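You operate a simulated robot arm through the tools that you are given. There is no shell and no other tool. Be economical: measure what you need, move in short steps, check, and stop when the job is done.

The job below is to be done with a simulated robot arm. You get a single attempt, and the scene is never put back.

Task
Clamp the silver block in the vice and brush the grit off it.
Fine: yellow brush, put back; leave the block clamped.
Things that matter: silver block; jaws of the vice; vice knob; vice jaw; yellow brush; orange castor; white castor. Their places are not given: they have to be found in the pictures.

The check looks at the end state, three seconds after you hand in, the way a careful person would. Anything else that was tipped, shoved, dropped, spilled or broken makes it a failure.

Robot
A 7-joint arm with a two-finger parallel gripper, fixed in place. Base frame: the origin is at the foot of the arm, x ahead of it, y to its left, z up; the work surface is at about z = 880. Lengths are in mm, angles in rad, forces in N, time in s.
With the tool pointing down near the work surface it reaches from about 240 to 680 mm from the base axis. Its first joint turns from -1.152 to 1.152 rad. Payload 2.4 kg.
The tool frame sits at the grasp point between the pads (the TCP): z along the fingers, y along the line on which they close. The tips reach 30 mm beyond it. Largest opening 94 mm; finger width 28, thickness 10; the body of the gripper, 50 by 96 mm, starts 55 mm behind the TCP.
Orientation is that of the tool frame in the base frame, as a unit quaternion [x, y, z, w]. With the fingers straight down and closing along the base's y, the tool's x points along the base's -x, its y along +y and its z along -z.

Tools
- The arm moves only by the tool step_arm. Its argument "rows" is text: rows parted by semicolons, each of 7 numbers parted by spaces: the turn, a rotation vector about the base's x, y, z in units of 6 degrees (1.0 is 6 degrees), then the shift along the base's x, y, z in units of 50 mm (1.0 is 50 mm), then the gripper command, from -1 (shut) to 1 (fully open), values between in proportion. In form: rx ry rz x y z fingers; .... A call has 1 to 10 rows; each row shifts and turns the commanded pose from where the row before left it. A call with a number of a shift or a turn outside -1 to 1 is refused whole. A row lasts 0.2 s, in which the tool goes at most 50 mm and 0.15 rad; a call with a longer step from one row to the next is refused whole, and so is a gripper value outside its range. A pose out of reach is approached as far as the arm can. The call stops where the force on the tool passes 40 N (or 10 N more than at its start, if that is more) or the arm is blocked; 0.2 s more then pass. Each finger travels about 153 mm/s and halts on what it meets, pressing with about 30 N; the grip force reading is that of the motor and also rises with nothing between the fingers. The clock runs only during rows and for 0.2 s after the last one: add rows that do not move to give the fingers time. It gives the time, the measured TCP pose, the force on the tool (base axes), the opening and the grip force at its end, in the units of the frame above (readings bear some noise).
- Cameras (640 x 400 px; columns grow to the right, rows downward): "scene" is fixed at [34.5, 471.8, 1452]; the picture's right is [-0.78, -0.62, 0.00], its down [-0.31, 0.39, -0.87] and it looks along [0.54, -0.68, -0.50] (base axes); focal length 326 px, centre (320, 200). "wrist" rides on the gripper at [-37, 0, -58] in the tool frame; the picture's right is [0.00, -1.00, 0.00], its down [0.97, 0.00, -0.24] and it looks along [0.24, 0.00, 0.97] (tool axes); focal length 218 px, centre (320, 200).
- capture(camera): a new picture of that camera. No time passes.
- point_at(camera, pixels): there is no depth. For up to 12 entries [column, row, z] of the newest picture of that camera ("zoom" is the newest enlarged one), the place [x, y] in the base frame at which the ray of that pixel passes the height z, good to about 2 mm. No time passes.
- enlarge(camera, box): a new picture of the part [left, top, right, bottom] of that camera's present view, enlarged. No time passes.
- finish_job(): hands the job in; it is judged then, once.

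Keep the steps short. Do not move on a guess: measure, check each grasp and each placing, and mend mistakes. In all there are 80 turns and 46 pictures (those below and enlarged ones count). Leave the gripper open and the arm clear of the work at the hand-in unless told otherwise, and finish with a single line.

The tools are called after "Emit:" as name(argument=value, ...) on one line, values as JSON. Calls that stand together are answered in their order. step_arm: Moves the arm, as the interface text tells. Its arguments: {"type":"object","properties":{"rows":{"type":"string"}},"required":["rows"]} The other tools are called the same way: capture (camera) takes a picture; point_at (camera, pixels) gives the place at which the rays of pixels pass given heights; enlarge (camera, box) takes an enlarged picture of a part of a camera's view; finish_job () hands the job in.

At the start:

```text
clock: 0.0
tcp_pos: [322.0, 95.1, 1292.7]
orientation: [0.0, 1.0, 0.001, 0.0]
force: [-0.1, -0.6, -0.7]
gripper_width: 93.9
grasp_force: 0.1
```

scene: 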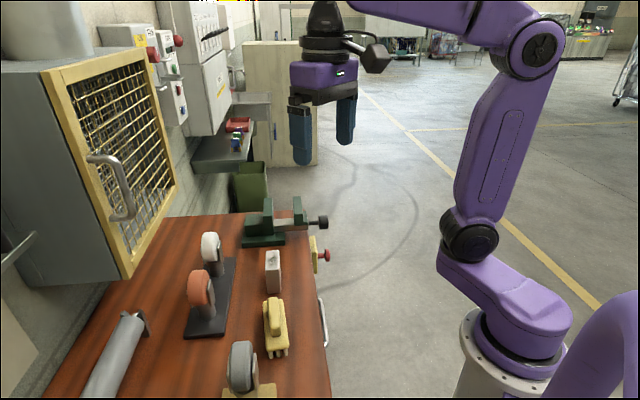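
wrist: 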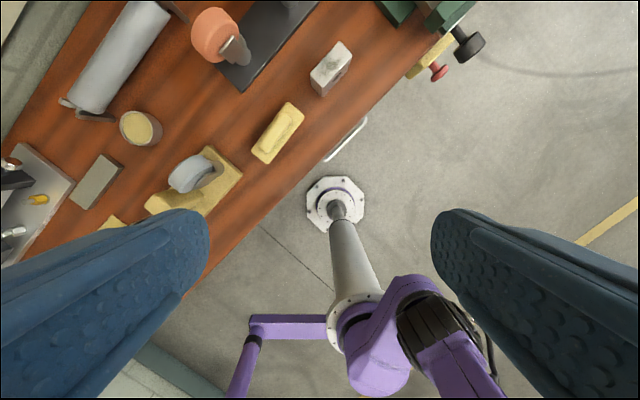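

I see the silver block near scene (273,270), the brush at (275,325) and the vice at (280,222). I'll enlarge these to get detail.

Emit:
enlarge(camera="scene", box=[220, 180, 350, 261])

Emit:
enlarge(camera="scene", box=[170, 220, 346, 330])

Emit:
enlarge(camera="scene", box=[200, 280, 360, 380])

Emit:
point_at(camera="scene", pixels=[[265, 292, 880], [281, 289, 880], [265, 350, 880], [288, 355, 880], [242, 246, 880], [286, 243, 880], [273, 254, 930], [265, 200, 940], [318, 222, 940], [326, 398, 880], [305, 225, 880]])

```text
4.92 times, centred on (285, 220) of scene
```

zoom: 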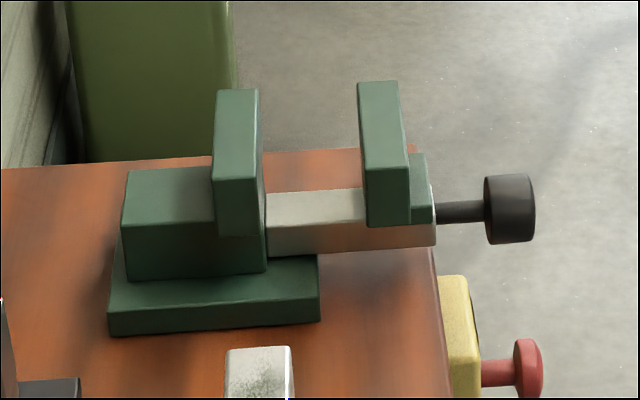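

```text
3.64 times, centred on (258, 275) of scene
```

zoom: 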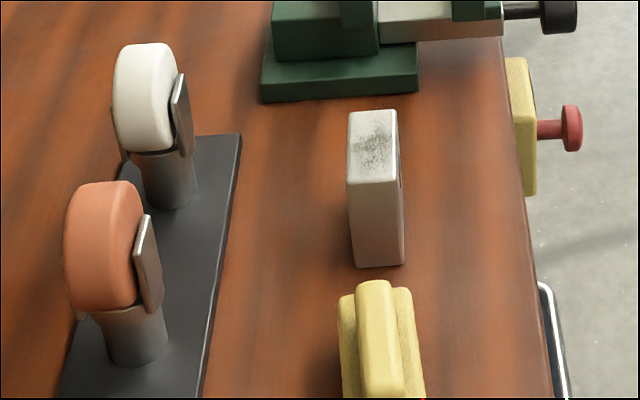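

```text
4.00 times, centred on (280, 330) of scene
```

zoom: 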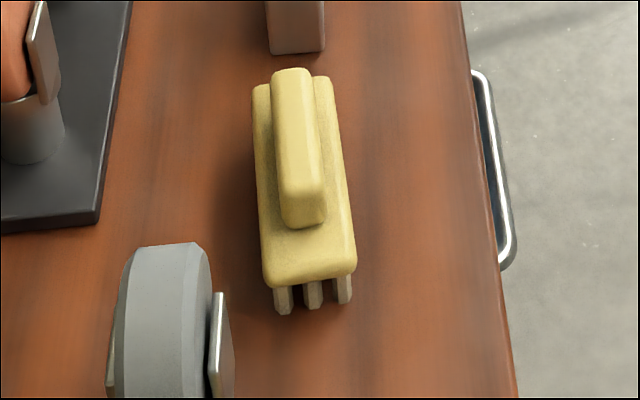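

```text
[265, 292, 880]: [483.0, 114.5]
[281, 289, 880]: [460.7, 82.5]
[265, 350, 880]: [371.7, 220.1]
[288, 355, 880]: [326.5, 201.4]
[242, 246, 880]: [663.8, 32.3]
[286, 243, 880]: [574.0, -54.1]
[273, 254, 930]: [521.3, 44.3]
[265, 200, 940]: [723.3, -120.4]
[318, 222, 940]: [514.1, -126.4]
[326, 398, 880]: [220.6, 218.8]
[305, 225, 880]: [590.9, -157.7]
```

The block stands upright with grit on its top. The table and vice are turned about 45° from the base axes. I'll move the wrist camera over the block and vice, yawing +45° on the way.

Emit:
step_arm(rows="0 0 1 0.75 -0.3 -0.4 1;0 0 1 0.75 -0.3 -0.4 1;0 0 1 0.75 -0.3 -0.4 1;0 0 1 0.75 -0.3 -0.4 1;0 0 1 0.75 -0.3 -0.4 1;0 0 1 0.5 -0.3 -0.4 1;0 0 1 0 0 0 1;0 0 0.5 0 0 0 1;0 0 0 0 0 0 1")

Emit:
capture(camera="wrist")

```text
clock: 2.0
tcp_pos: [534.9, 4.9, 1171.4]
orientation: [-0.384, 0.923, 0.001, -0.001]
force: [0.4, 0.2, 0.5]
gripper_width: 94.0
grasp_force: 0.1
```

```text
40 pictures are left
```

wrist: 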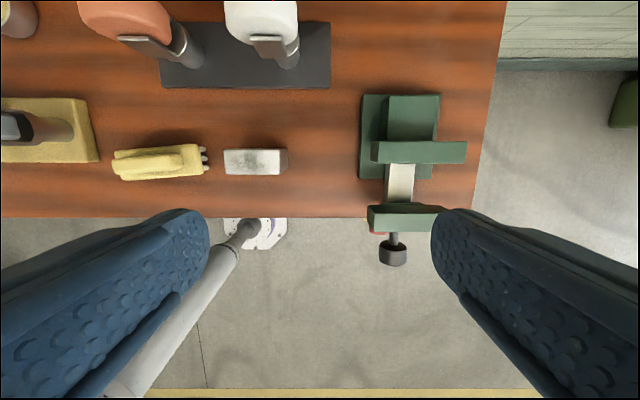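

The table now lines up with the picture axes, so the 45° yaw matches. I'll enlarge this view for measuring.

Emit:
enlarge(camera="wrist", box=[100, 130, 300, 220])

Emit:
enlarge(camera="wrist", box=[340, 85, 480, 275])

```text
3.20 times, centred on (200, 175) of wrist
```

zoom: 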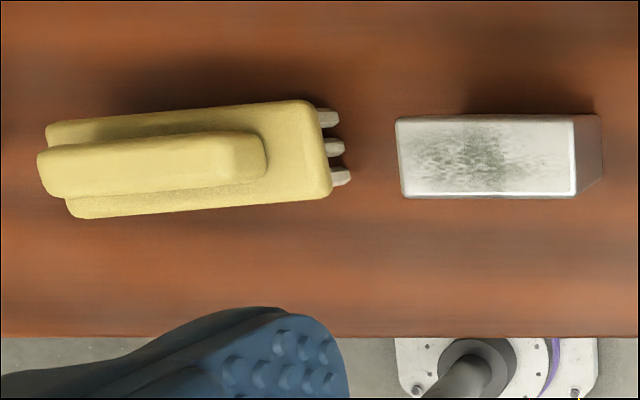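

```text
2.11 times, centred on (410, 180) of wrist
```

zoom: 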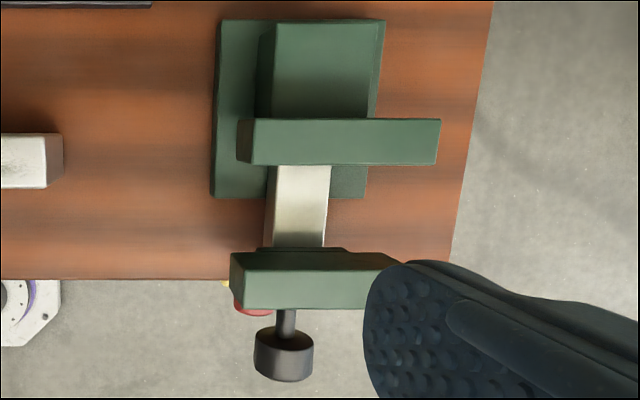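

Next I measure the block corners from both cameras at several heights, so I can find where the top sits.

Emit:
point_at(camera="wrist", pixels=[[288, 148, 880], [288, 169.4, 880], [223.75, 149.4, 940], [279, 149.4, 940], [280.3, 173.1, 940], [225.6, 174.4, 940], [279, 149.4, 960], [225.6, 174.4, 960]])

Emit:
point_at(camera="scene", pixels=[[266.7, 293.6, 880], [280.7, 292.5, 880], [265.3, 270.3, 940], [278.8, 269.7, 940], [265.9, 250.8, 940], [279, 250.2, 940], [265.3, 270.3, 960], [278.8, 269.7, 960], [265.9, 250.8, 960], [279, 250.2, 960]])

```text
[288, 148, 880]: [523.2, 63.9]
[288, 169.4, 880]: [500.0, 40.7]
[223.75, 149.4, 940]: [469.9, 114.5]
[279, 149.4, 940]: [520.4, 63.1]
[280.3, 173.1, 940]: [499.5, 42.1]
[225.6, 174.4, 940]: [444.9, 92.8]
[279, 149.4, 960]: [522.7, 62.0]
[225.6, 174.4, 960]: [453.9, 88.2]
```

```text
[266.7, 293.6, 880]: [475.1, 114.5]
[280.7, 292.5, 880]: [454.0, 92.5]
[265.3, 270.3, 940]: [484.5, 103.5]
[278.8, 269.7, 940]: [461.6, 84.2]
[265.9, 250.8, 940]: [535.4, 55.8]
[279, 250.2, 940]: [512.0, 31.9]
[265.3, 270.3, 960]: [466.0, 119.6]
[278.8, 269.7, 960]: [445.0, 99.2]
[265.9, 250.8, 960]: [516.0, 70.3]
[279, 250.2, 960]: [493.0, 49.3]
```

The block measures about 70×30×70 mm, centred near (488, 78), with its top near z=950. Now I take the vice jaws, bar and knob the same way.

Emit:
point_at(camera="wrist", pixels=[[378.9, 140.9, 980], [467.5, 141.4, 980], [465.6, 162.7, 980], [377.9, 162.7, 980], [377.9, 162.7, 1000], [374.1, 213.4, 980], [374.1, 231.4, 980], [374.1, 231.4, 1000], [388.8, 163.2, 940], [414.9, 163.2, 940], [393.1, 253.2, 940], [393.1, 253.2, 960]])

Emit:
point_at(camera="scene", pixels=[[263.3, 215.5, 980], [272.4, 215.7, 980], [272.6, 197.6, 980], [264.5, 197.6, 980], [263.3, 215.5, 1000], [272.4, 215.7, 1000], [294.2, 213.5, 980], [303.3, 213.1, 980], [303.3, 213.1, 1000], [323.7, 222, 940], [323.7, 222, 960], [323.7, 222, 920]])

Emit:
enlarge(camera="scene", box=[255, 190, 335, 240])

```text
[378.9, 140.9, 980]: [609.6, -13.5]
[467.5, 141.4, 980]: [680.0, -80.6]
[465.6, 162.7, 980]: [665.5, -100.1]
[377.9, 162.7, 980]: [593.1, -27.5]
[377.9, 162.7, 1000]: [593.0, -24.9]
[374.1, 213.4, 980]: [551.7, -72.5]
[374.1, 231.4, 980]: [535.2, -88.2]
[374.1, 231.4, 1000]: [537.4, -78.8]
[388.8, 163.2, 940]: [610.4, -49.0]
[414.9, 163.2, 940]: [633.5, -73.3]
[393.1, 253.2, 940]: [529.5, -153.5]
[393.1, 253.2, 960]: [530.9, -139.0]
```

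```text
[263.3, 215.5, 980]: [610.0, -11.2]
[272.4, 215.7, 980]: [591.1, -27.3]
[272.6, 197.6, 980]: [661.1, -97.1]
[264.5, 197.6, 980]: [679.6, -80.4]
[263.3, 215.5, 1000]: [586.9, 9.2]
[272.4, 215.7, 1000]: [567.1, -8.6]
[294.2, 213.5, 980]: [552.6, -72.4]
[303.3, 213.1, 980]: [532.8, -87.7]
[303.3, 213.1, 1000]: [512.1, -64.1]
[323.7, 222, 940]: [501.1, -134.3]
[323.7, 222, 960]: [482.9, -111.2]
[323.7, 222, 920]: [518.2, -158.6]
```

```text
8.00 times, centred on (295, 215) of scene
```

zoom: 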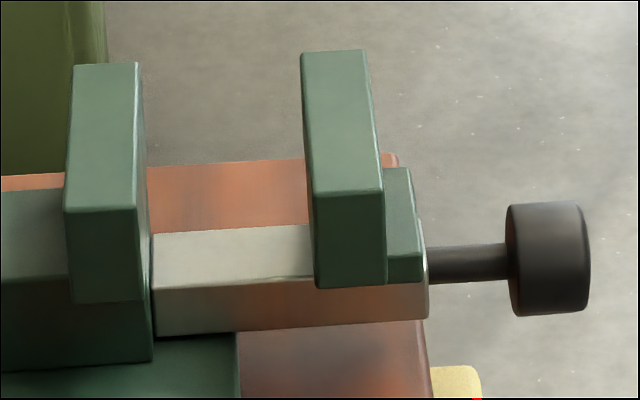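

The jaw tops sit at z=980. The gap is about 60 mm, and the jaws are centred near t=(x−y)/√2≈490. Before planning finger clearance, I check the brush-to-block gap and the bar height.

Emit:
point_at(camera="wrist", pixels=[[209.4, 167.8, 885], [207.5, 149, 885], [203.4, 171.9, 910], [196.5, 144, 910], [114.4, 151, 910], [121.5, 180, 910], [112, 161, 930], [183, 160, 930], [223.75, 149.4, 950], [279, 149.4, 950], [280.3, 173.1, 950], [225.6, 174.4, 950]])

Emit:
point_at(camera="zoom", pixels=[[152, 290, 920], [152, 232, 920], [152, 290, 930], [152, 232, 930], [152, 337, 900], [428, 318, 900], [428, 318, 890], [550, 258, 910], [590, 258, 910]])

Emit:
point_at(camera="wrist", pixels=[[388.8, 163.2, 920], [414.9, 163.2, 920], [388.8, 163.2, 930], [414.9, 163.2, 930], [375, 233, 860], [375, 233, 840]])

```text
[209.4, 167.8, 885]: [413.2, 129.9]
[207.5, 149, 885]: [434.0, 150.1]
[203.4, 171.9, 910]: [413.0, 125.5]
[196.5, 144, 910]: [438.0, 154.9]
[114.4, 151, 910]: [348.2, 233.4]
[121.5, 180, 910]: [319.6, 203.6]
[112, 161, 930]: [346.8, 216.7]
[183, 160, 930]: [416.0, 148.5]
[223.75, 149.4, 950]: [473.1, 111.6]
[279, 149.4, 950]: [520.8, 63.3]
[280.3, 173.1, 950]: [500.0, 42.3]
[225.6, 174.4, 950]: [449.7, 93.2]
```

```text
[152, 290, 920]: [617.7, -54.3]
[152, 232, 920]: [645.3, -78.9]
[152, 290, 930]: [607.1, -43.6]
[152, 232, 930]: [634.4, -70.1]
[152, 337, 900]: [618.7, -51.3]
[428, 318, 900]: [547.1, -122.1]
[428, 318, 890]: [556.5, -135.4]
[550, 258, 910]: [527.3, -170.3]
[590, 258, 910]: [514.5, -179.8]
```

```text
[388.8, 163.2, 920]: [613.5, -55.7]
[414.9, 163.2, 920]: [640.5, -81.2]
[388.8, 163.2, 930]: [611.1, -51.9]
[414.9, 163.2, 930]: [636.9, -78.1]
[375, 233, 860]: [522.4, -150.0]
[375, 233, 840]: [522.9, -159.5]
```

There's about 50 mm between the brush and the block, so full opening is fine. The bar top is at z≈920 and the knob is near t=493, u=252, z=910. I'll go above the block at z≈1000 and check.

Emit:
step_arm(rows="0 0 0 -0.479 0.729 -0.4 1;0 0 0 -0.479 0.729 -0.4 1;0 0 0 0 0 -0.87 1;0 0 0 0 0 -0.87 1;0 0 0 0 0 -0.88 1;0 0 0 0 0 0 1")

Emit:
capture(camera="wrist")

```text
clock: 3.4
tcp_pos: [485.7, 79.1, 1003.3]
orientation: [-0.383, 0.924, 0.0, 0.0]
force: [-0.2, -0.6, 0.9]
gripper_width: 93.8
grasp_force: 0.1
```

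```text
36 pictures are left
```

wrist: 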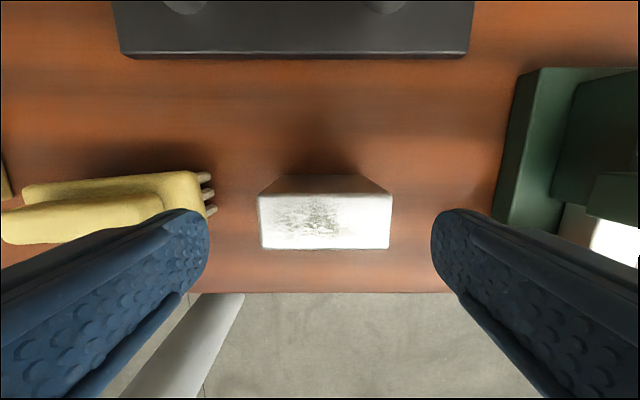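

Emit:
point_at(camera="wrist", pixels=[[258, 196, 950], [391, 195, 950], [389, 249, 950], [262, 248, 950]])

```text
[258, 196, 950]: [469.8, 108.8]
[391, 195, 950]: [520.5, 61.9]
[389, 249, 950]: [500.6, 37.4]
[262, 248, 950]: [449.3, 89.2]
```

The block's centre is near (486.5, 76). I'll descend to z≈938 and close along its long side.

Emit:
step_arm(rows="0 0 0 0.02 -0.06 -0.65 1;0 0 0 0 0 -0.65 1;0 0 0 0 0 0 1;0 0 0 0 0 0 -1;0 0 0 0 0 0 -1;0 0 0 0 0 0 -1")

Emit:
capture(camera="wrist")

```text
clock: 4.8
tcp_pos: [486.7, 76.5, 938.2]
orientation: [-0.382, 0.924, 0.0, 0.0]
force: [-0.5, 0.8, 0.3]
gripper_width: 74.3
grasp_force: 29.7
```

```text
35 pictures are left
```

wrist: 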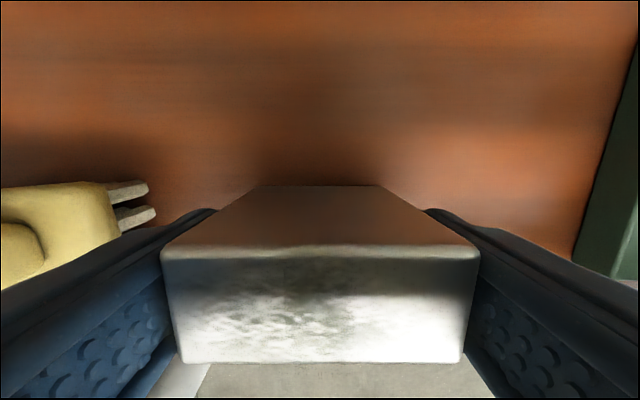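

The grip holds at 74.3 mm and 29.7 N. I'll lift 120 mm and carry the block over the vice opening.

Emit:
step_arm(rows="0 0 0 0 0 0.4 -1;0 0 0 0 0 1 -1;0 0 0 0 0 1 -1;0 0 0 0.518 -0.618 0 -1;0 0 0 0.518 -0.618 0 -1;0 0 0 0.518 -0.618 0 -1;0 0 0 0.518 -0.618 0 -1;0 0 0 0.518 -0.618 0 -1;0 0 0 0 0 0 -1;0 0 0 0 0 0 -1")

Emit:
capture(camera="wrist")

Emit:
enlarge(camera="scene", box=[235, 140, 345, 240])

```text
clock: 7.0
tcp_pos: [616.0, -82.5, 1055.5]
orientation: [-0.383, 0.924, 0.001, 0.0]
force: [-0.3, 1.4, -3.7]
gripper_width: 74.2
grasp_force: 30.0
```

```text
34 pictures are left
```

wrist: 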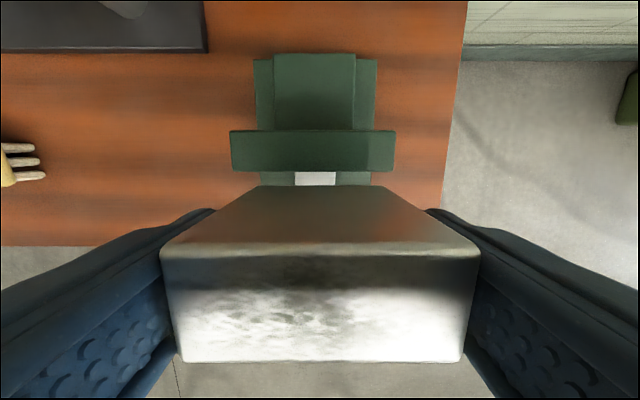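

```text
4.00 times, centred on (290, 190) of scene
```

zoom: 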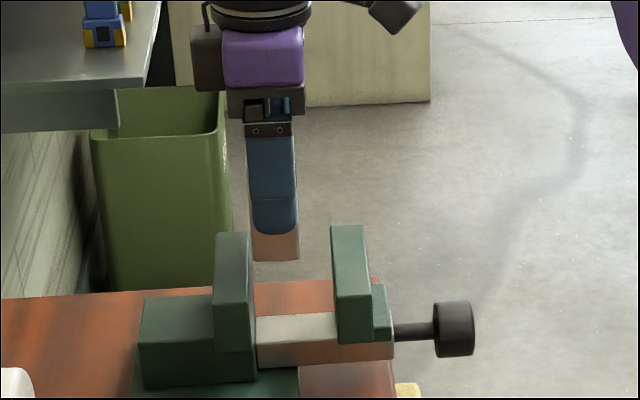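

Emit:
point_at(camera="wrist", pixels=[[233, 170, 980], [394, 171, 980], [262, 186, 998], [372, 186, 998], [166, 247, 1068], [472, 247, 1068], [180, 362, 1068], [462, 362, 1068], [296, 172, 920], [335, 172, 920]])

```text
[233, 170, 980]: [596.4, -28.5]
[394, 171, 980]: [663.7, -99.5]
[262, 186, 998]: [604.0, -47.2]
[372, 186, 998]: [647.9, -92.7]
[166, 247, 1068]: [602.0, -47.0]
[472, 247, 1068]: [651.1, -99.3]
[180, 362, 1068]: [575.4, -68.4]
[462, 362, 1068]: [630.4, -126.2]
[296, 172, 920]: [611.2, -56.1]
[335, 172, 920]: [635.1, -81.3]
```

The block needs to shift +4 mm in u and −3 mm in t to sit centred. After that I lower it to just above the bar at z≈920.

Emit:
step_arm(rows="0 0 0 0.014 0.099 0 -1;0 0 0 0 0 0 -1;0 0 0 0 0 -0.5 -1;0 0 0 0 0 -0.5 -1;0 0 0 0 0 -0.4 -1;0 0 0 0 0 0 -1")

Emit:
enlarge(camera="scene", box=[250, 180, 330, 240])

```text
clock: 8.2
tcp_pos: [621.4, -76.4, 1000.0]
orientation: [-0.383, 0.924, -0.002, 0.006]
force: [-3.2, 0.7, 9.9]
gripper_width: 76.7
grasp_force: 0.4
stopped in row 5: the force on the tool passed its limit (the readings are from after the stop); the commanded pose is now the measured one
```

```text
6.67 times, centred on (290, 210) of scene
```

zoom: 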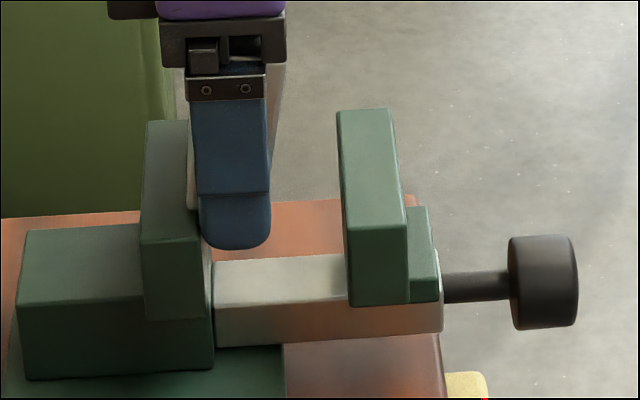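

The call stopped at TCP z=1000, and the grip force reads only 0.4 N. I'll look from the wrist before doing anything.

Emit:
capture(camera="wrist")

```text
31 pictures are left
```

wrist: 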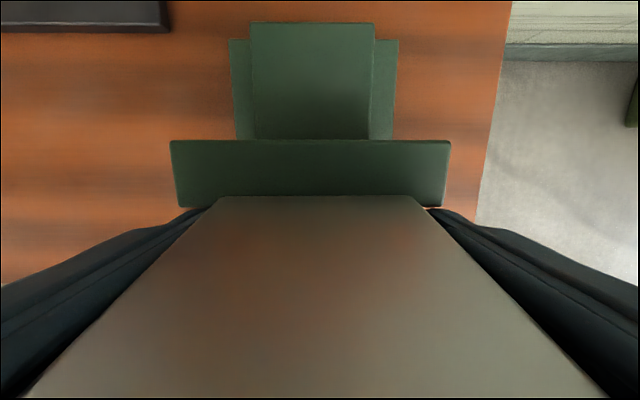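

The block's bottom edge is resting on top of the fixed jaw, at u≈404 and z≈980, and the block has slid up in the fingers. I'll re-close, lift slowly, and look again.

Emit:
step_arm(rows="0 0 0 0 0 0 -1;0 0 0 0 0 0 -1;0 0 0 0 0 0 -1")

Emit:
enlarge(camera="scene", box=[250, 150, 330, 240])

```text
clock: 9.0
tcp_pos: [620.4, -76.7, 999.9]
orientation: [-0.382, 0.924, -0.004, 0.006]
force: [-2.9, -0.3, 23.5]
gripper_width: 74.3
grasp_force: 30.3
```

```text
4.44 times, centred on (290, 195) of scene
```

zoom: 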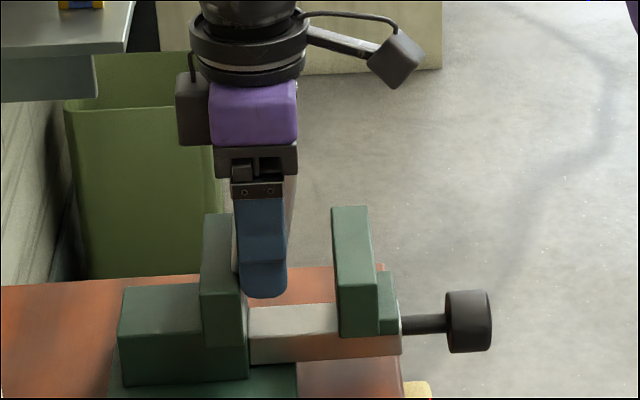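

Gripped again at 74.3 mm and 30 N. I'll lift 30 mm gently and recheck where the block sits in the fingers.

Emit:
step_arm(rows="0 0 0 0 0 0.2 -1;0 0 0 0 0 0.2 -1;0 0 0 0 0 0.2 -1;0 0 0 0 0 0.3 -1;0 0 0 0 0 0 -1;0 0 0 0 0 0 -1")

Emit:
capture(camera="wrist")

Emit:
enlarge(camera="scene", box=[250, 150, 330, 240])

```text
clock: 10.4
tcp_pos: [621.2, -76.7, 1044.0]
orientation: [-0.382, 0.924, -0.003, 0.005]
force: [-0.2, 0.5, -3.7]
gripper_width: 74.2
grasp_force: 30.1
```

```text
29 pictures are left
```

wrist: 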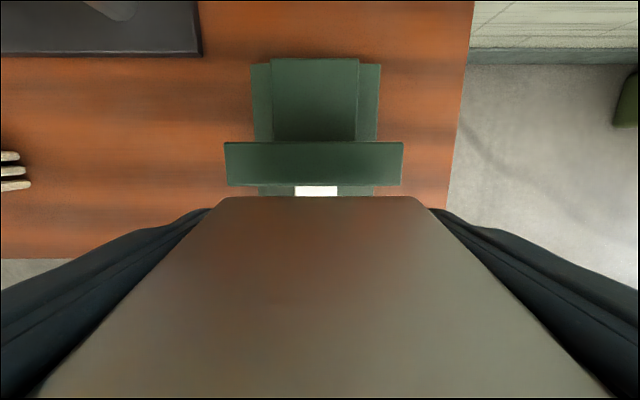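

```text
4.44 times, centred on (290, 195) of scene
```

zoom: 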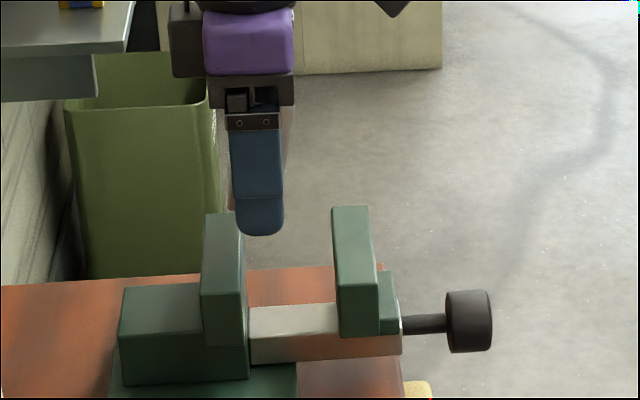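

Emit:
point_at(camera="wrist", pixels=[[228, 185, 980], [402, 185, 980], [218, 197, 1024], [424, 197, 1024], [296, 186, 920], [337, 186, 920], [218, 197, 1020], [424, 197, 1020], [218, 197, 1030], [424, 197, 1030]])

```text
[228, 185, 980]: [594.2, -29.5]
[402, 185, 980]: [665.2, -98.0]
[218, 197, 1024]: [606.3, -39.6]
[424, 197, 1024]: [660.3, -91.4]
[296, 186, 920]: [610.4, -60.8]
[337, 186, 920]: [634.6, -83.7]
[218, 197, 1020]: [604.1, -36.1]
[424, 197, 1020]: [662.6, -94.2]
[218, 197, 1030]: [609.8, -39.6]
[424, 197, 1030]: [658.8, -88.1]
```

The block is 74 mm long with its bottom about 20 mm below the TCP. Its far face is at u≈401.5 against the fixed face at u≈400.5, which is why it landed on the jaw. I'll shift −8 mm in u and −3 mm in t, then re-measure.

Emit:
step_arm(rows="0 0 0 -0.156 -0.07 0 -1;0 0 0 0 0 0 -1;0 0 0 0 0 0 -1;0 0 0 0 0 0 -1")

Emit:
capture(camera="wrist")

```text
clock: 11.4
tcp_pos: [613.8, -79.9, 1044.2]
orientation: [-0.382, 0.924, -0.002, 0.005]
force: [-0.4, 0.5, -3.2]
gripper_width: 74.2
grasp_force: 30.0
```

```text
27 pictures are left
```

wrist: 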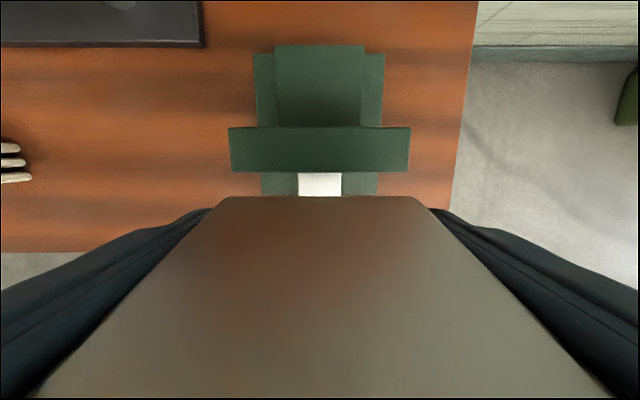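

The TCP is now at u=377.5, t=490.5, with a clear gap to the fixed jaw. I'll lower 95 mm in slow rows.

Emit:
step_arm(rows="0 0 0 0 0 -0.38 -1;0 0 0 0 0 -0.38 -1;0 0 0 0 0 -0.38 -1;0 0 0 0 0 -0.38 -1;0 0 0 0 0 -0.38 -1;0 0 0 0 0 0 -1")

Emit:
capture(camera="wrist")

Emit:
enlarge(camera="scene", box=[250, 170, 330, 240])

```text
clock: 12.8
tcp_pos: [612.3, -80.6, 950.7]
orientation: [-0.382, 0.924, -0.003, 0.005]
force: [-6.8, 0.4, 16.1]
gripper_width: 74.0
grasp_force: 30.6
```

```text
26 pictures are left
```

wrist: 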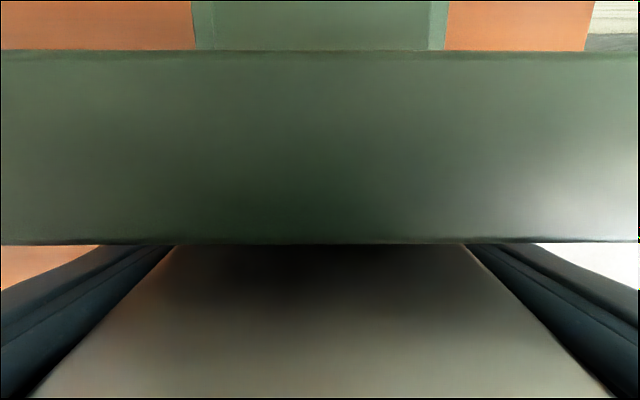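

```text
5.71 times, centred on (290, 205) of scene
```

zoom: 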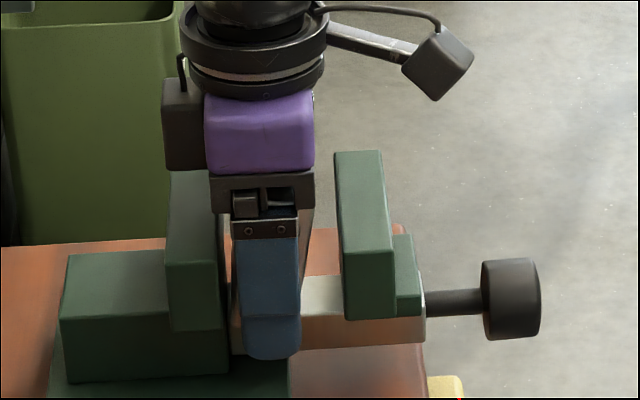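

The force reads 16 N upward, so something is touching. I'll lower 3 mm and see whether the reading rises stiffly.

Emit:
step_arm(rows="0 0 0 0 0 -0.06 -1;0 0 0 0 0 0 -1")

Emit:
enlarge(camera="scene", box=[265, 200, 315, 232])

```text
clock: 13.2
tcp_pos: [612.9, -79.0, 949.3]
orientation: [-0.383, 0.924, -0.003, 0.006]
force: [-3.6, 0.2, 7.4]
gripper_width: 74.3
grasp_force: 29.9
stopped in row 2: the force on the tool passed its limit (the readings are from after the stop); the commanded pose is now the measured one
```

```text
12.50 times, centred on (290, 216) of scene
```

zoom: 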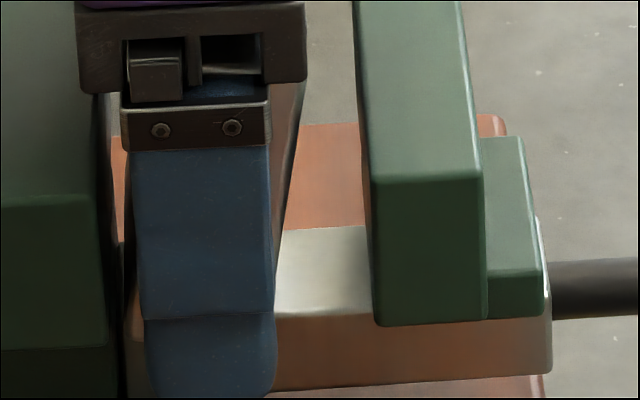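

The grey strip beside the finger slants in this view. The block tilted in the grip when it hit the jaw, and its lower −u edge now rests on the bar. The tilt is small enough for it to settle flat, with the jaws on both sides. I'll release in place and look.

Emit:
step_arm(rows="0 0 0 0 0 0 0.75;0 0 0 0 0 0 0.9;0 0 0 0 0 0 0.9")

Emit:
enlarge(camera="scene", box=[265, 195, 315, 232])

```text
clock: 14.0
tcp_pos: [613.9, -79.7, 949.1]
orientation: [-0.383, 0.924, -0.003, 0.008]
force: [1.7, 2.4, 10.5]
gripper_width: 89.5
grasp_force: 0.0
```

```text
10.81 times, centred on (290, 214) of scene
```

zoom: 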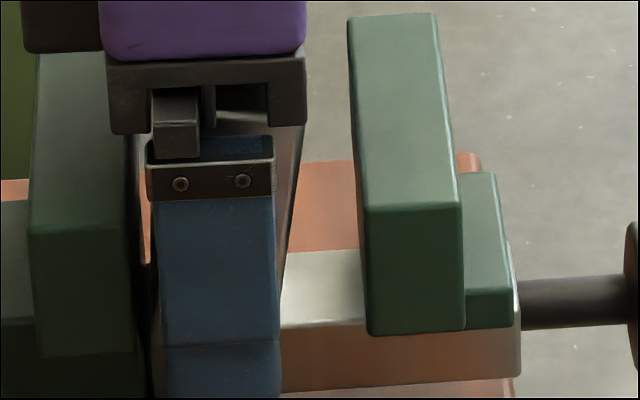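

With the fingers open there is still 10 N, probably the palm on the block top. I'll raise straight up slowly with the fingers fully open.

Emit:
step_arm(rows="0 0 0 0 0 0.1 0.95;0 0 0 0 0 0.1 1;0 0 0 0 0 0.3 1;0 0 0 0 0 0.5 1;0 0 0 0 0 0.8 1;0 0 0 0 0 0.8 1;0 0 0 0 0 0 1")

Emit:
enlarge(camera="scene", box=[255, 180, 335, 240])

Emit:
capture(camera="wrist")

```text
clock: 15.6
tcp_pos: [612.3, -79.9, 1079.8]
orientation: [-0.382, 0.924, -0.002, 0.006]
force: [-0.2, -0.3, 0.3]
gripper_width: 94.2
grasp_force: 0.1
```

```text
6.67 times, centred on (295, 210) of scene
```

zoom: 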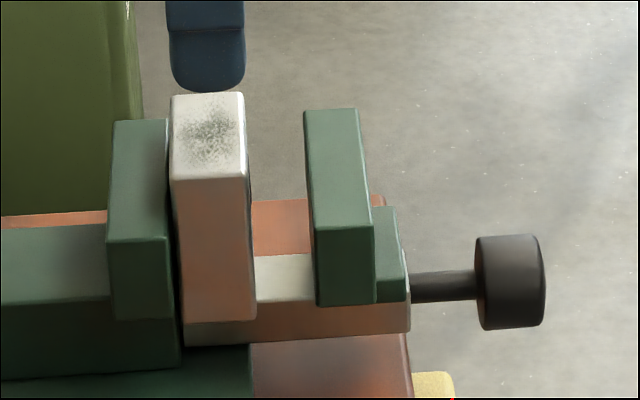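

```text
21 pictures are left
```

wrist: 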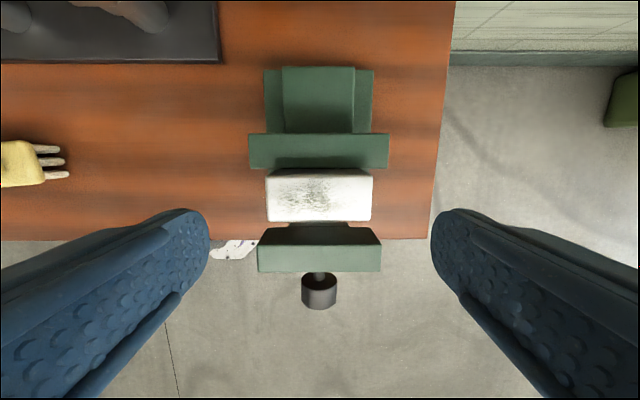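

The block stands upright on the bar between the jaws, grit on top. Next is the knob. I'll close the fingers and come down outside the table at u≈205, t≈492, then try pushing the knob inward.

Emit:
step_arm(rows="0 0 0 -0.6 -0.615 0 -1;0 0 0 -0.6 -0.615 0 -1;0 0 0 -0.6 -0.615 0 -1;0 0 0 -0.6 -0.615 0 -1;0 0 0 0 0 -0.8 -1;0 0 0 0 0 -0.8 -1;0 0 0 0 0 -0.8 -1;0 0 0 0 0 -0.7 -1;0 0 0 0 0 0 -1")

Emit:
capture(camera="scene")

```text
clock: 17.6
tcp_pos: [491.9, -205.7, 920.4]
orientation: [-0.382, 0.924, -0.003, 0.006]
force: [-0.1, -0.2, -0.3]
gripper_width: 0.0
grasp_force: 29.8
```

```text
20 pictures are left
```

scene: 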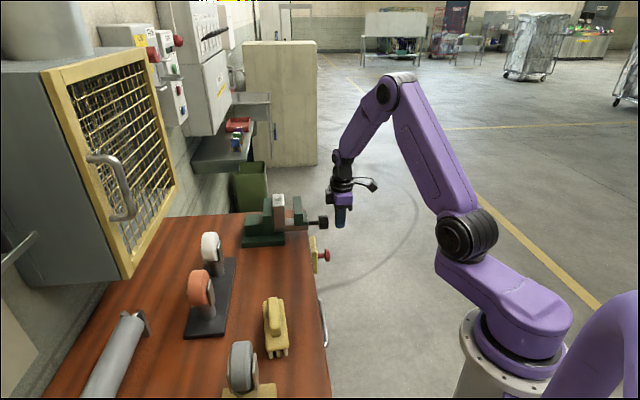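

The finger is aligned with the knob at t=493, about 20 mm away. I'll push along +u in 4–5 mm rows.

Emit:
step_arm(rows="0 0 0 0.1 0.1 0 -1;0 0 0 0.1 0.1 0 -1;0 0 0 0.08 0.08 0 -1;0 0 0 0.06 0.06 0 -1;0 0 0 0.06 0.06 0 -1;0 0 0 0.06 0.06 0 -1;0 0 0 0.06 0.06 0 -1;0 0 0 0 0 0 -1")

Emit:
enlarge(camera="scene", box=[255, 180, 355, 242])

```text
clock: 18.9
tcp_pos: [506.3, -191.2, 921.9]
orientation: [-0.377, 0.926, 0.001, 0.0]
force: [-2.9, -3.7, 1.0]
gripper_width: 0.1
grasp_force: 29.6
stopped in row 6: the force on the tool passed its limit (the readings are from after the stop); the commanded pose is now the measured one
```

```text
6.40 times, centred on (305, 211) of scene
```

zoom: 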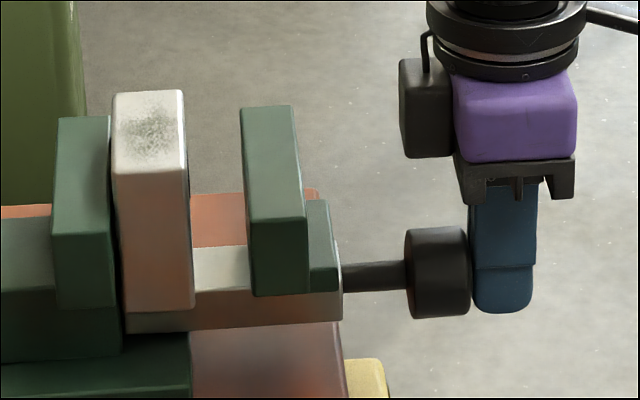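

The knob face is at u=237 and did not move at 40 N, so it's a screw that has to be turned. I'll back off, raise a little, and start pitching the tool about the t axis until it points along +u.

Emit:
step_arm(rows="0 0 0 -0.35 -0.35 0 -1;0 0 0 -0.35 -0.35 0.4 -1;0.884 -0.884 0 0 0 0.4 0;0.884 -0.884 0 0 0 0 0;0.884 -0.884 0 0 0 0 0;0.884 -0.884 0 0 0 0 0;0.884 -0.884 0 0 0 0 0;0.884 -0.884 0 0 0 0 0;0 0 0 0 0 0 0")

```text
clock: 20.9
tcp_pos: [472.0, -225.0, 963.7]
orientation: [-0.349, 0.855, 0.149, 0.352]
force: [-0.8, 0.2, 0.7]
gripper_width: 47.0
grasp_force: 0.3
```

Emit:
step_arm(rows="0.884 -0.884 0 0 0 0 0;0.884 -0.884 0 0 0 0 0;0.884 -0.884 0 0 0 0 0;0.884 -0.884 0 0 0 0 0;0.884 -0.884 0 0 0 0 0;0.884 -0.884 0 0 0 0 0;0 0 0 0 0 0 0;0 0 0 0 0 0 0")

Emit:
capture(camera="wrist")

```text
clock: 22.7
tcp_pos: [473.5, -225.1, 963.2]
orientation: [-0.267, 0.655, 0.273, 0.652]
force: [-0.3, 0.5, -0.1]
gripper_width: 47.1
grasp_force: 0.0
```

```text
18 pictures are left
```

wrist: 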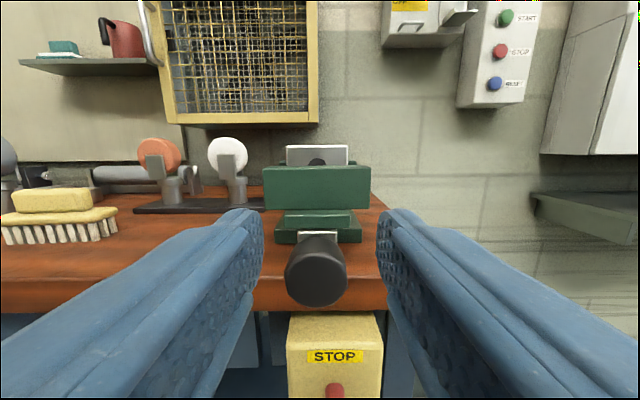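

The tool now points along +u and the knob is in view, with the STOP box below it, which I must not touch. I'll enlarge the knob to find its face centre.

Emit:
enlarge(camera="wrist", box=[270, 215, 366, 325])

```text
3.64 times, centred on (318, 270) of wrist
```

zoom: 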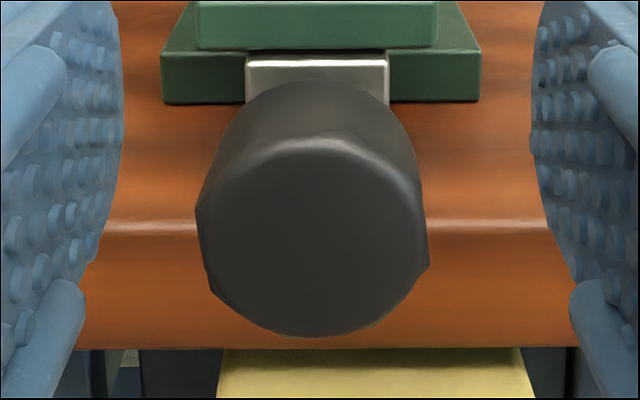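

The knob face centre is about t≈491.5, z≈914, with a diameter of about 38 mm. To leave room for a long clockwise turn, I'll pre-roll the tool −90° about +u in free space.

Emit:
step_arm(rows="-0.884 -0.884 0 0 0 0 0.4;-0.884 -0.884 0 0 0 0 0.4;-0.884 -0.884 0 0 0 0 0.4;-0.884 -0.884 0 0 0 0 0.4;-0.884 -0.884 0 0 0 0 0.4;-0.884 -0.884 0 0 0 0 0.4;-0.884 -0.884 0 0 0 0 0.4;-0.884 -0.884 0 0 0 0 0.4;-0.884 -0.884 0 0 0 0 0.4;-0.884 -0.884 0 0 0 0 0.4")

Emit:
step_arm(rows="-0.884 -0.884 0 0 0 0 0.4;-0.884 -0.884 0 0 0 0 0.4;0 0 0 0 0 0 0.4;0 0 0 0 0 0 0.4")

```text
clock: 24.9
tcp_pos: [473.6, -221.9, 980.7]
orientation: [-0.584, 0.4, -0.132, 0.694]
force: [-0.2, 0.0, -0.6]
gripper_width: 65.8
grasp_force: 0.0
out of reach, approached as far as the arm can: row 9, 10
```

```text
clock: 25.9
tcp_pos: [473.0, -223.4, 981.0]
orientation: [-0.585, 0.4, -0.132, 0.693]
force: [-0.3, -0.6, 0.9]
gripper_width: 66.2
grasp_force: 0.0
out of reach, approached as far as the arm can: row 1, 2
```

The roll stops near −65° on that side. I'll roll back to about −52° and check the pose.

Emit:
step_arm(rows="0.884 0.884 0 0 0 0 0.4;0.884 0.884 0 0 0 0 0.4;0.884 0.884 0 0 0 0 0.4;0.884 0.884 0 0 0 0 0.4;0.884 0.884 0 0 0 0 0.4;0 0 0 0 0 0 0.4;0 0 0 0 0 0 0.4")

```text
clock: 27.5
tcp_pos: [473.1, -222.8, 982.1]
orientation: [-0.425, 0.567, 0.1, 0.699]
force: [1.1, 0.2, 0.7]
gripper_width: 65.8
grasp_force: 0.0
```

The pose is clean at about −29° roll. I'll drop to z=914 with the tips still clear of the knob, roll another −22°, and check.

Emit:
step_arm(rows="0 0 0 0 0 -0.68 0.4;0 0 0 0 0 -0.68 0.4;-0.884 -0.884 0 0 0 0 0.4;-0.884 -0.884 0 0 0 0 0.4;-0.884 -0.884 0 0 0 0 0.4;0 0 0 0 0 0 0.4;0 0 0 0 0 0 0.4")

Emit:
capture(camera="wrist")

```text
clock: 29.1
tcp_pos: [473.6, -223.0, 913.0]
orientation: [-0.527, 0.473, -0.039, 0.705]
force: [-0.4, -0.8, 1.0]
gripper_width: 66.1
grasp_force: 0.1
```

```text
16 pictures are left
```

wrist: 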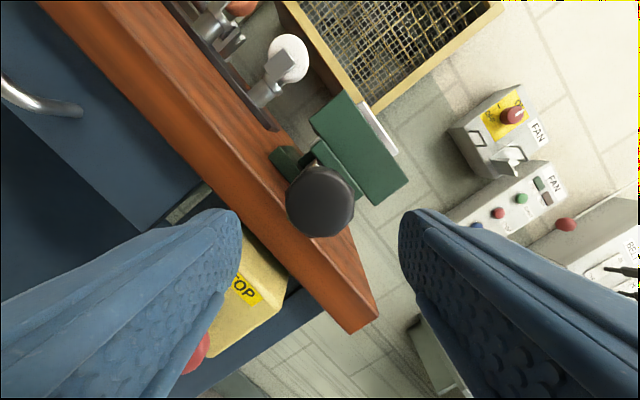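

The knob at (320,203) lies within about 3 mm of the tool axis, and the fingers clear the STOP box. I'll narrow the fingers to about 52 mm, advance 57 mm along +u, then close on the knob.

Emit:
step_arm(rows="0 0 0 0.2 0.2 0 0.15;0 0 0 0.2 0.2 0 0.1;0 0 0 0.2 0.2 0 0.1;0 0 0 0.2 0.2 0 0.1;0 0 0 0 0 0 0.1;0 0 0 0 0 0 -1;0 0 0 0 0 0 -1;0 0 0 0 0 0 -1")

```text
clock: 30.9
tcp_pos: [514.0, -184.1, 911.6]
orientation: [-0.526, 0.474, -0.039, 0.705]
force: [-5.5, 5.0, -6.4]
gripper_width: 43.2
grasp_force: 44.8
```

Gripped the knob at 43 mm. I'll turn it clockwise, about +u, by 60° and see whether the jaw moves.

Emit:
step_arm(rows="0.884 0.884 0 0 0 0 -1;0.884 0.884 0 0 0 0 -1;0.884 0.884 0 0 0 0 -1;0.884 0.884 0 0 0 0 -1;0.884 0.884 0 0 0 0 -1;0.884 0.884 0 0 0 0 -1;0.884 0.884 0 0 0 0 -1;0.884 0.884 0 0 0 0 -1;0 0 0 0 0 0 -1")

Emit:
enlarge(camera="scene", box=[255, 180, 355, 242])

```text
clock: 32.9
tcp_pos: [511.2, -182.1, 911.8]
orientation: [-0.223, 0.673, 0.322, 0.627]
force: [-30.8, 14.5, -11.9]
gripper_width: 43.5
grasp_force: 45.2
```

```text
6.40 times, centred on (305, 211) of scene
```

zoom: 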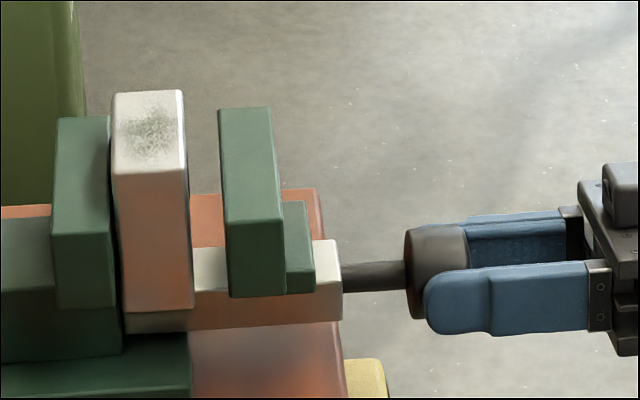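

The jaw has moved inward about 40% of the way to the block, so clockwise is right. The side force shows the axis is slightly off, so I'll shift −2.5 mm in t and −1 mm in z. Then I turn another 52°.

Emit:
step_arm(rows="0 0 0 -0.035 0.035 -0.02 -1;0.884 0.884 0 0 0 0 -1;0.884 0.884 0 0 0 0 -1;0.884 0.884 0 0 0 0 -1;0.884 0.884 0 0 0 0 -1;0.884 0.884 0 0 0 0 -1;0.884 0.884 0 0 0 0 -1;0.884 0.884 0 0 0 0 -1;0 0 0 0 0 0 -1")

Emit:
enlarge(camera="scene", box=[255, 180, 355, 242])

```text
clock: 34.9
tcp_pos: [510.8, -180.8, 913.4]
orientation: [0.095, 0.699, 0.569, 0.421]
force: [-24.6, 20.8, 14.3]
gripper_width: 43.4
grasp_force: 45.2
```

```text
6.40 times, centred on (305, 211) of scene
```

zoom: 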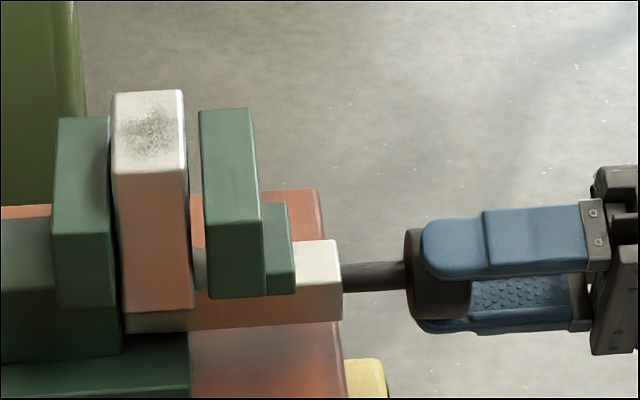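

The jaw is nearly at the block. I'll ease the side force with −3 mm in t and +1.5 mm in z, then turn another 45°.

Emit:
step_arm(rows="0 0 0 -0.042 0.042 0.03 -1;0.884 0.884 0 0 0 0 -1;0.884 0.884 0 0 0 0 -1;0.884 0.884 0 0 0 0 -1;0.884 0.884 0 0 0 0 -1;0.884 0.884 0 0 0 0 -1;0.884 0.884 0 0 0 0 -1;0 0 0 0 0 0 -1;0 0 0 0 0 0 -1")

Emit:
enlarge(camera="scene", box=[255, 180, 355, 242])

```text
clock: 36.9
tcp_pos: [510.2, -180.0, 914.1]
orientation: [0.358, 0.607, 0.687, 0.177]
force: [5.9, 4.1, 25.0]
gripper_width: 43.2
grasp_force: 44.8
```

```text
6.40 times, centred on (305, 211) of scene
```

zoom: 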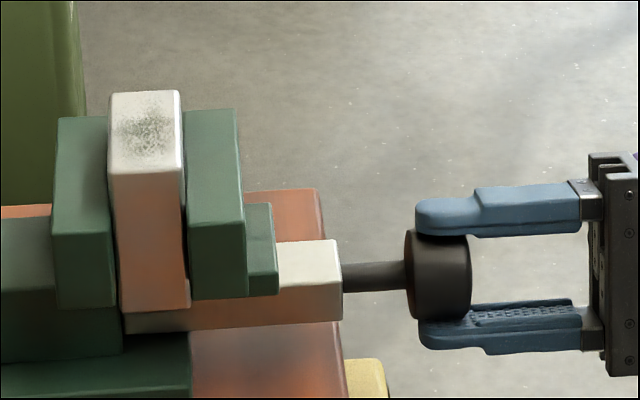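

The jaw is touching the block. I'll shift +2 mm in z to relieve the force and turn on until it tightens.

Emit:
step_arm(rows="0 0 0 0 0 0.04 -1;0.6 0.6 0 0 0 0 -1;0.6 0.6 0 0 0 0 -1;0.6 0.6 0 0 0 0 -1;0.6 0.6 0 0 0 0 -1;0.6 0.6 0 0 0 0 -1;0.6 0.6 0 0 0 0 -1;0 0 0 0 0 0 -1;0 0 0 0 0 0 -1")

Emit:
enlarge(camera="scene", box=[255, 180, 355, 242])

```text
clock: 38.9
tcp_pos: [510.0, -180.7, 915.7]
orientation: [0.505, 0.492, 0.709, -0.009]
force: [10.2, -4.9, 23.7]
gripper_width: 42.6
grasp_force: 45.0
```

```text
6.40 times, centred on (305, 211) of scene
```

zoom: 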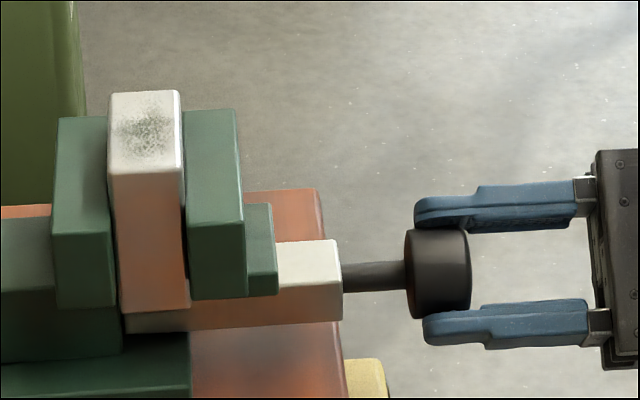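

More turning no longer moves the jaw, so the fingers are slipping on a tight knob and the block is clamped. I'll open the fingers, back off along −u, rise, and roll back 46° to start returning to tool-down.

Emit:
step_arm(rows="0 0 0 0 0 0 0.2;0 0 0 0 0 0 0.2;0 0 0 -0.3 -0.3 0 0.2;0 0 0 -0.5 -0.5 0 0.2;0 0 0 -0.4 -0.4 0.5 0.2;-0.9 -0.9 0 0 0 0.8 0;-0.9 -0.9 0 0 0 0.8 0;-0.9 -0.9 0 0 0 0.8 0;-0.9 -0.9 0 0 0 0 0;-0.9 -0.9 0 0 0 0 0")

Emit:
step_arm(rows="-0.9 -0.9 0 0 0 0 0;-0.884 0.884 0 0 0 0 0;-0.884 0.884 0 0 0 0 0;-0.884 0.884 0 0 0 0 0;-0.884 0.884 0 0 0 0 0;-0.884 0.884 0 0 0 0 0;-0.884 0.884 0 0 0 0 0;0 0 0 0 0 0 0")

```text
clock: 41.1
tcp_pos: [449.2, -239.8, 1059.5]
orientation: [0.316, 0.632, 0.672, 0.221]
force: [-0.2, 0.1, 0.8]
gripper_width: 47.0
grasp_force: 0.0
```

```text
clock: 42.9
tcp_pos: [449.0, -238.7, 1060.2]
orientation: [0.36, 0.851, 0.355, 0.142]
force: [-0.3, 0.1, 1.2]
gripper_width: 46.9
grasp_force: 0.0
```

Emit:
step_arm(rows="-0.884 0.884 0 0 0.5 0 0;-0.884 0.884 0 0 0.5 0 0;-0.884 0.884 0 0 0.5 0 0;-0.884 0.884 0 0 0.5 0 0;-0.884 0.884 0 0 0.5 0 0;-0.884 0.884 0 0 0.5 0 0;0 0 0 -0.2 0.8 0 0.5;0 0 0 -0.3 0.8 0 0.5;0 0 0 -0.3 0.8 0 0.5;0 0 0 -0.3 0.8 0 0.5")

Emit:
step_arm(rows="0 0 0 -0.2 0.8 0 0.5;0 0 0 -0.2 0.8 0 0.5;0 0 0 0 0.5 0 0.5;0 0 0 0 0 0 0.5;0 0 0 0 0 0 0.5")

```text
clock: 45.1
tcp_pos: [394.3, 69.6, 1057.7]
orientation: [0.39, 0.921, 0.002, 0.0]
force: [0.6, 0.8, -0.8]
gripper_width: 70.6
grasp_force: 0.1
```

```text
clock: 46.3
tcp_pos: [375.0, 175.5, 1059.0]
orientation: [0.39, 0.921, 0.002, -0.001]
force: [-0.1, -0.1, 0.7]
gripper_width: 70.4
grasp_force: 0.2
```

The tool points straight down again over the brush, with yaw about −46°. I'll take a wrist picture to measure the brush.

Emit:
capture(camera="wrist")

```text
11 pictures are left
```

wrist: 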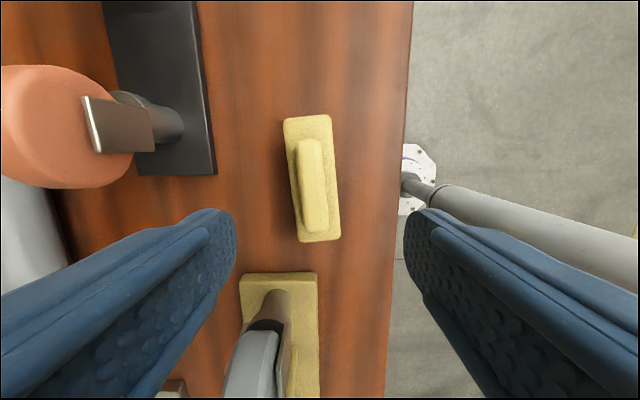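

Emit:
point_at(camera="wrist", pixels=[[316, 230, 920], [309, 140, 920], [316, 230, 940], [309, 140, 940], [283, 117, 910], [332, 115, 910], [340, 238, 910], [297, 243, 910]])

Emit:
point_at(camera="scene", pixels=[[275.5, 327, 920], [272.75, 298, 920], [275.5, 327, 940], [272.75, 298, 940], [275.5, 327, 950], [272.75, 298, 950]])

```text
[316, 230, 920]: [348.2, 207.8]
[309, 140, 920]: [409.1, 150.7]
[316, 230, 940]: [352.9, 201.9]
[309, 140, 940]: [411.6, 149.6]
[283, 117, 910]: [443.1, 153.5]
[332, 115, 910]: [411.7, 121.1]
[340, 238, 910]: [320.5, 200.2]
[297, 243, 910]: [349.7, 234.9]
```

```text
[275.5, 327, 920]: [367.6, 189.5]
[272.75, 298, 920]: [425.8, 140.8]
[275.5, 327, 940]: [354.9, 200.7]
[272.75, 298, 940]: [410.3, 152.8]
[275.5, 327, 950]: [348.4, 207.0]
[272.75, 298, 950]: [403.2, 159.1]
```

Emit:
point_at(camera="scene", pixels=[[265.5, 347, 905], [265.5, 347, 915], [265.5, 347, 925], [289, 345, 905], [289, 345, 915], [289, 345, 925]])

Emit:
point_at(camera="wrist", pixels=[[296, 242, 905], [296, 242, 915], [296, 242, 925], [340, 237, 905], [340, 237, 915], [340, 237, 925]])

```text
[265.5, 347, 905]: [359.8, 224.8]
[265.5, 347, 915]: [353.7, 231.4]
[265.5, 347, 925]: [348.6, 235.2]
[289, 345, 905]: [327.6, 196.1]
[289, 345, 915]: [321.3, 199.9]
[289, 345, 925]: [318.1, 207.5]
```

```text
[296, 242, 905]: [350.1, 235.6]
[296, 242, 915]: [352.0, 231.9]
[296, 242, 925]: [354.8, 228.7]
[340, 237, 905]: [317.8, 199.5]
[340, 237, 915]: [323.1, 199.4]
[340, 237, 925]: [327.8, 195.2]
```

The handle top is at z≈940, the body top at z≈915, and the handle centre at (382,176) on axis −41.5°. I'll rotate +4.4°, descend to TCP z≈949 so the tips are at 919, and grip the handle.

Emit:
step_arm(rows="0 0 0.73 0.14 0.01 -0.4 0.4;0 0 0 0 0 -0.6 0.4;0 0 0 0 0 -0.6 0.4;0 0 0 0 0 -0.3 0.4;0 0 0 0 0 -0.3 0.4;0 0 0 0 0 0 0.4;0 0 0 0 0 0 -1;0 0 0 0 0 0 -1;0 0 0 0 0 0 -1")

Emit:
capture(camera="wrist")

```text
clock: 48.3
tcp_pos: [380.6, 176.2, 950.0]
orientation: [0.355, 0.935, 0.002, -0.002]
force: [0.8, 0.0, -0.5]
gripper_width: 25.8
grasp_force: 29.3
```

```text
10 pictures are left
```

wrist: 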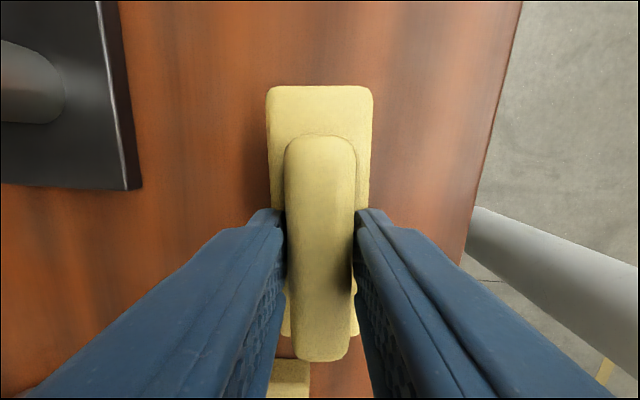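

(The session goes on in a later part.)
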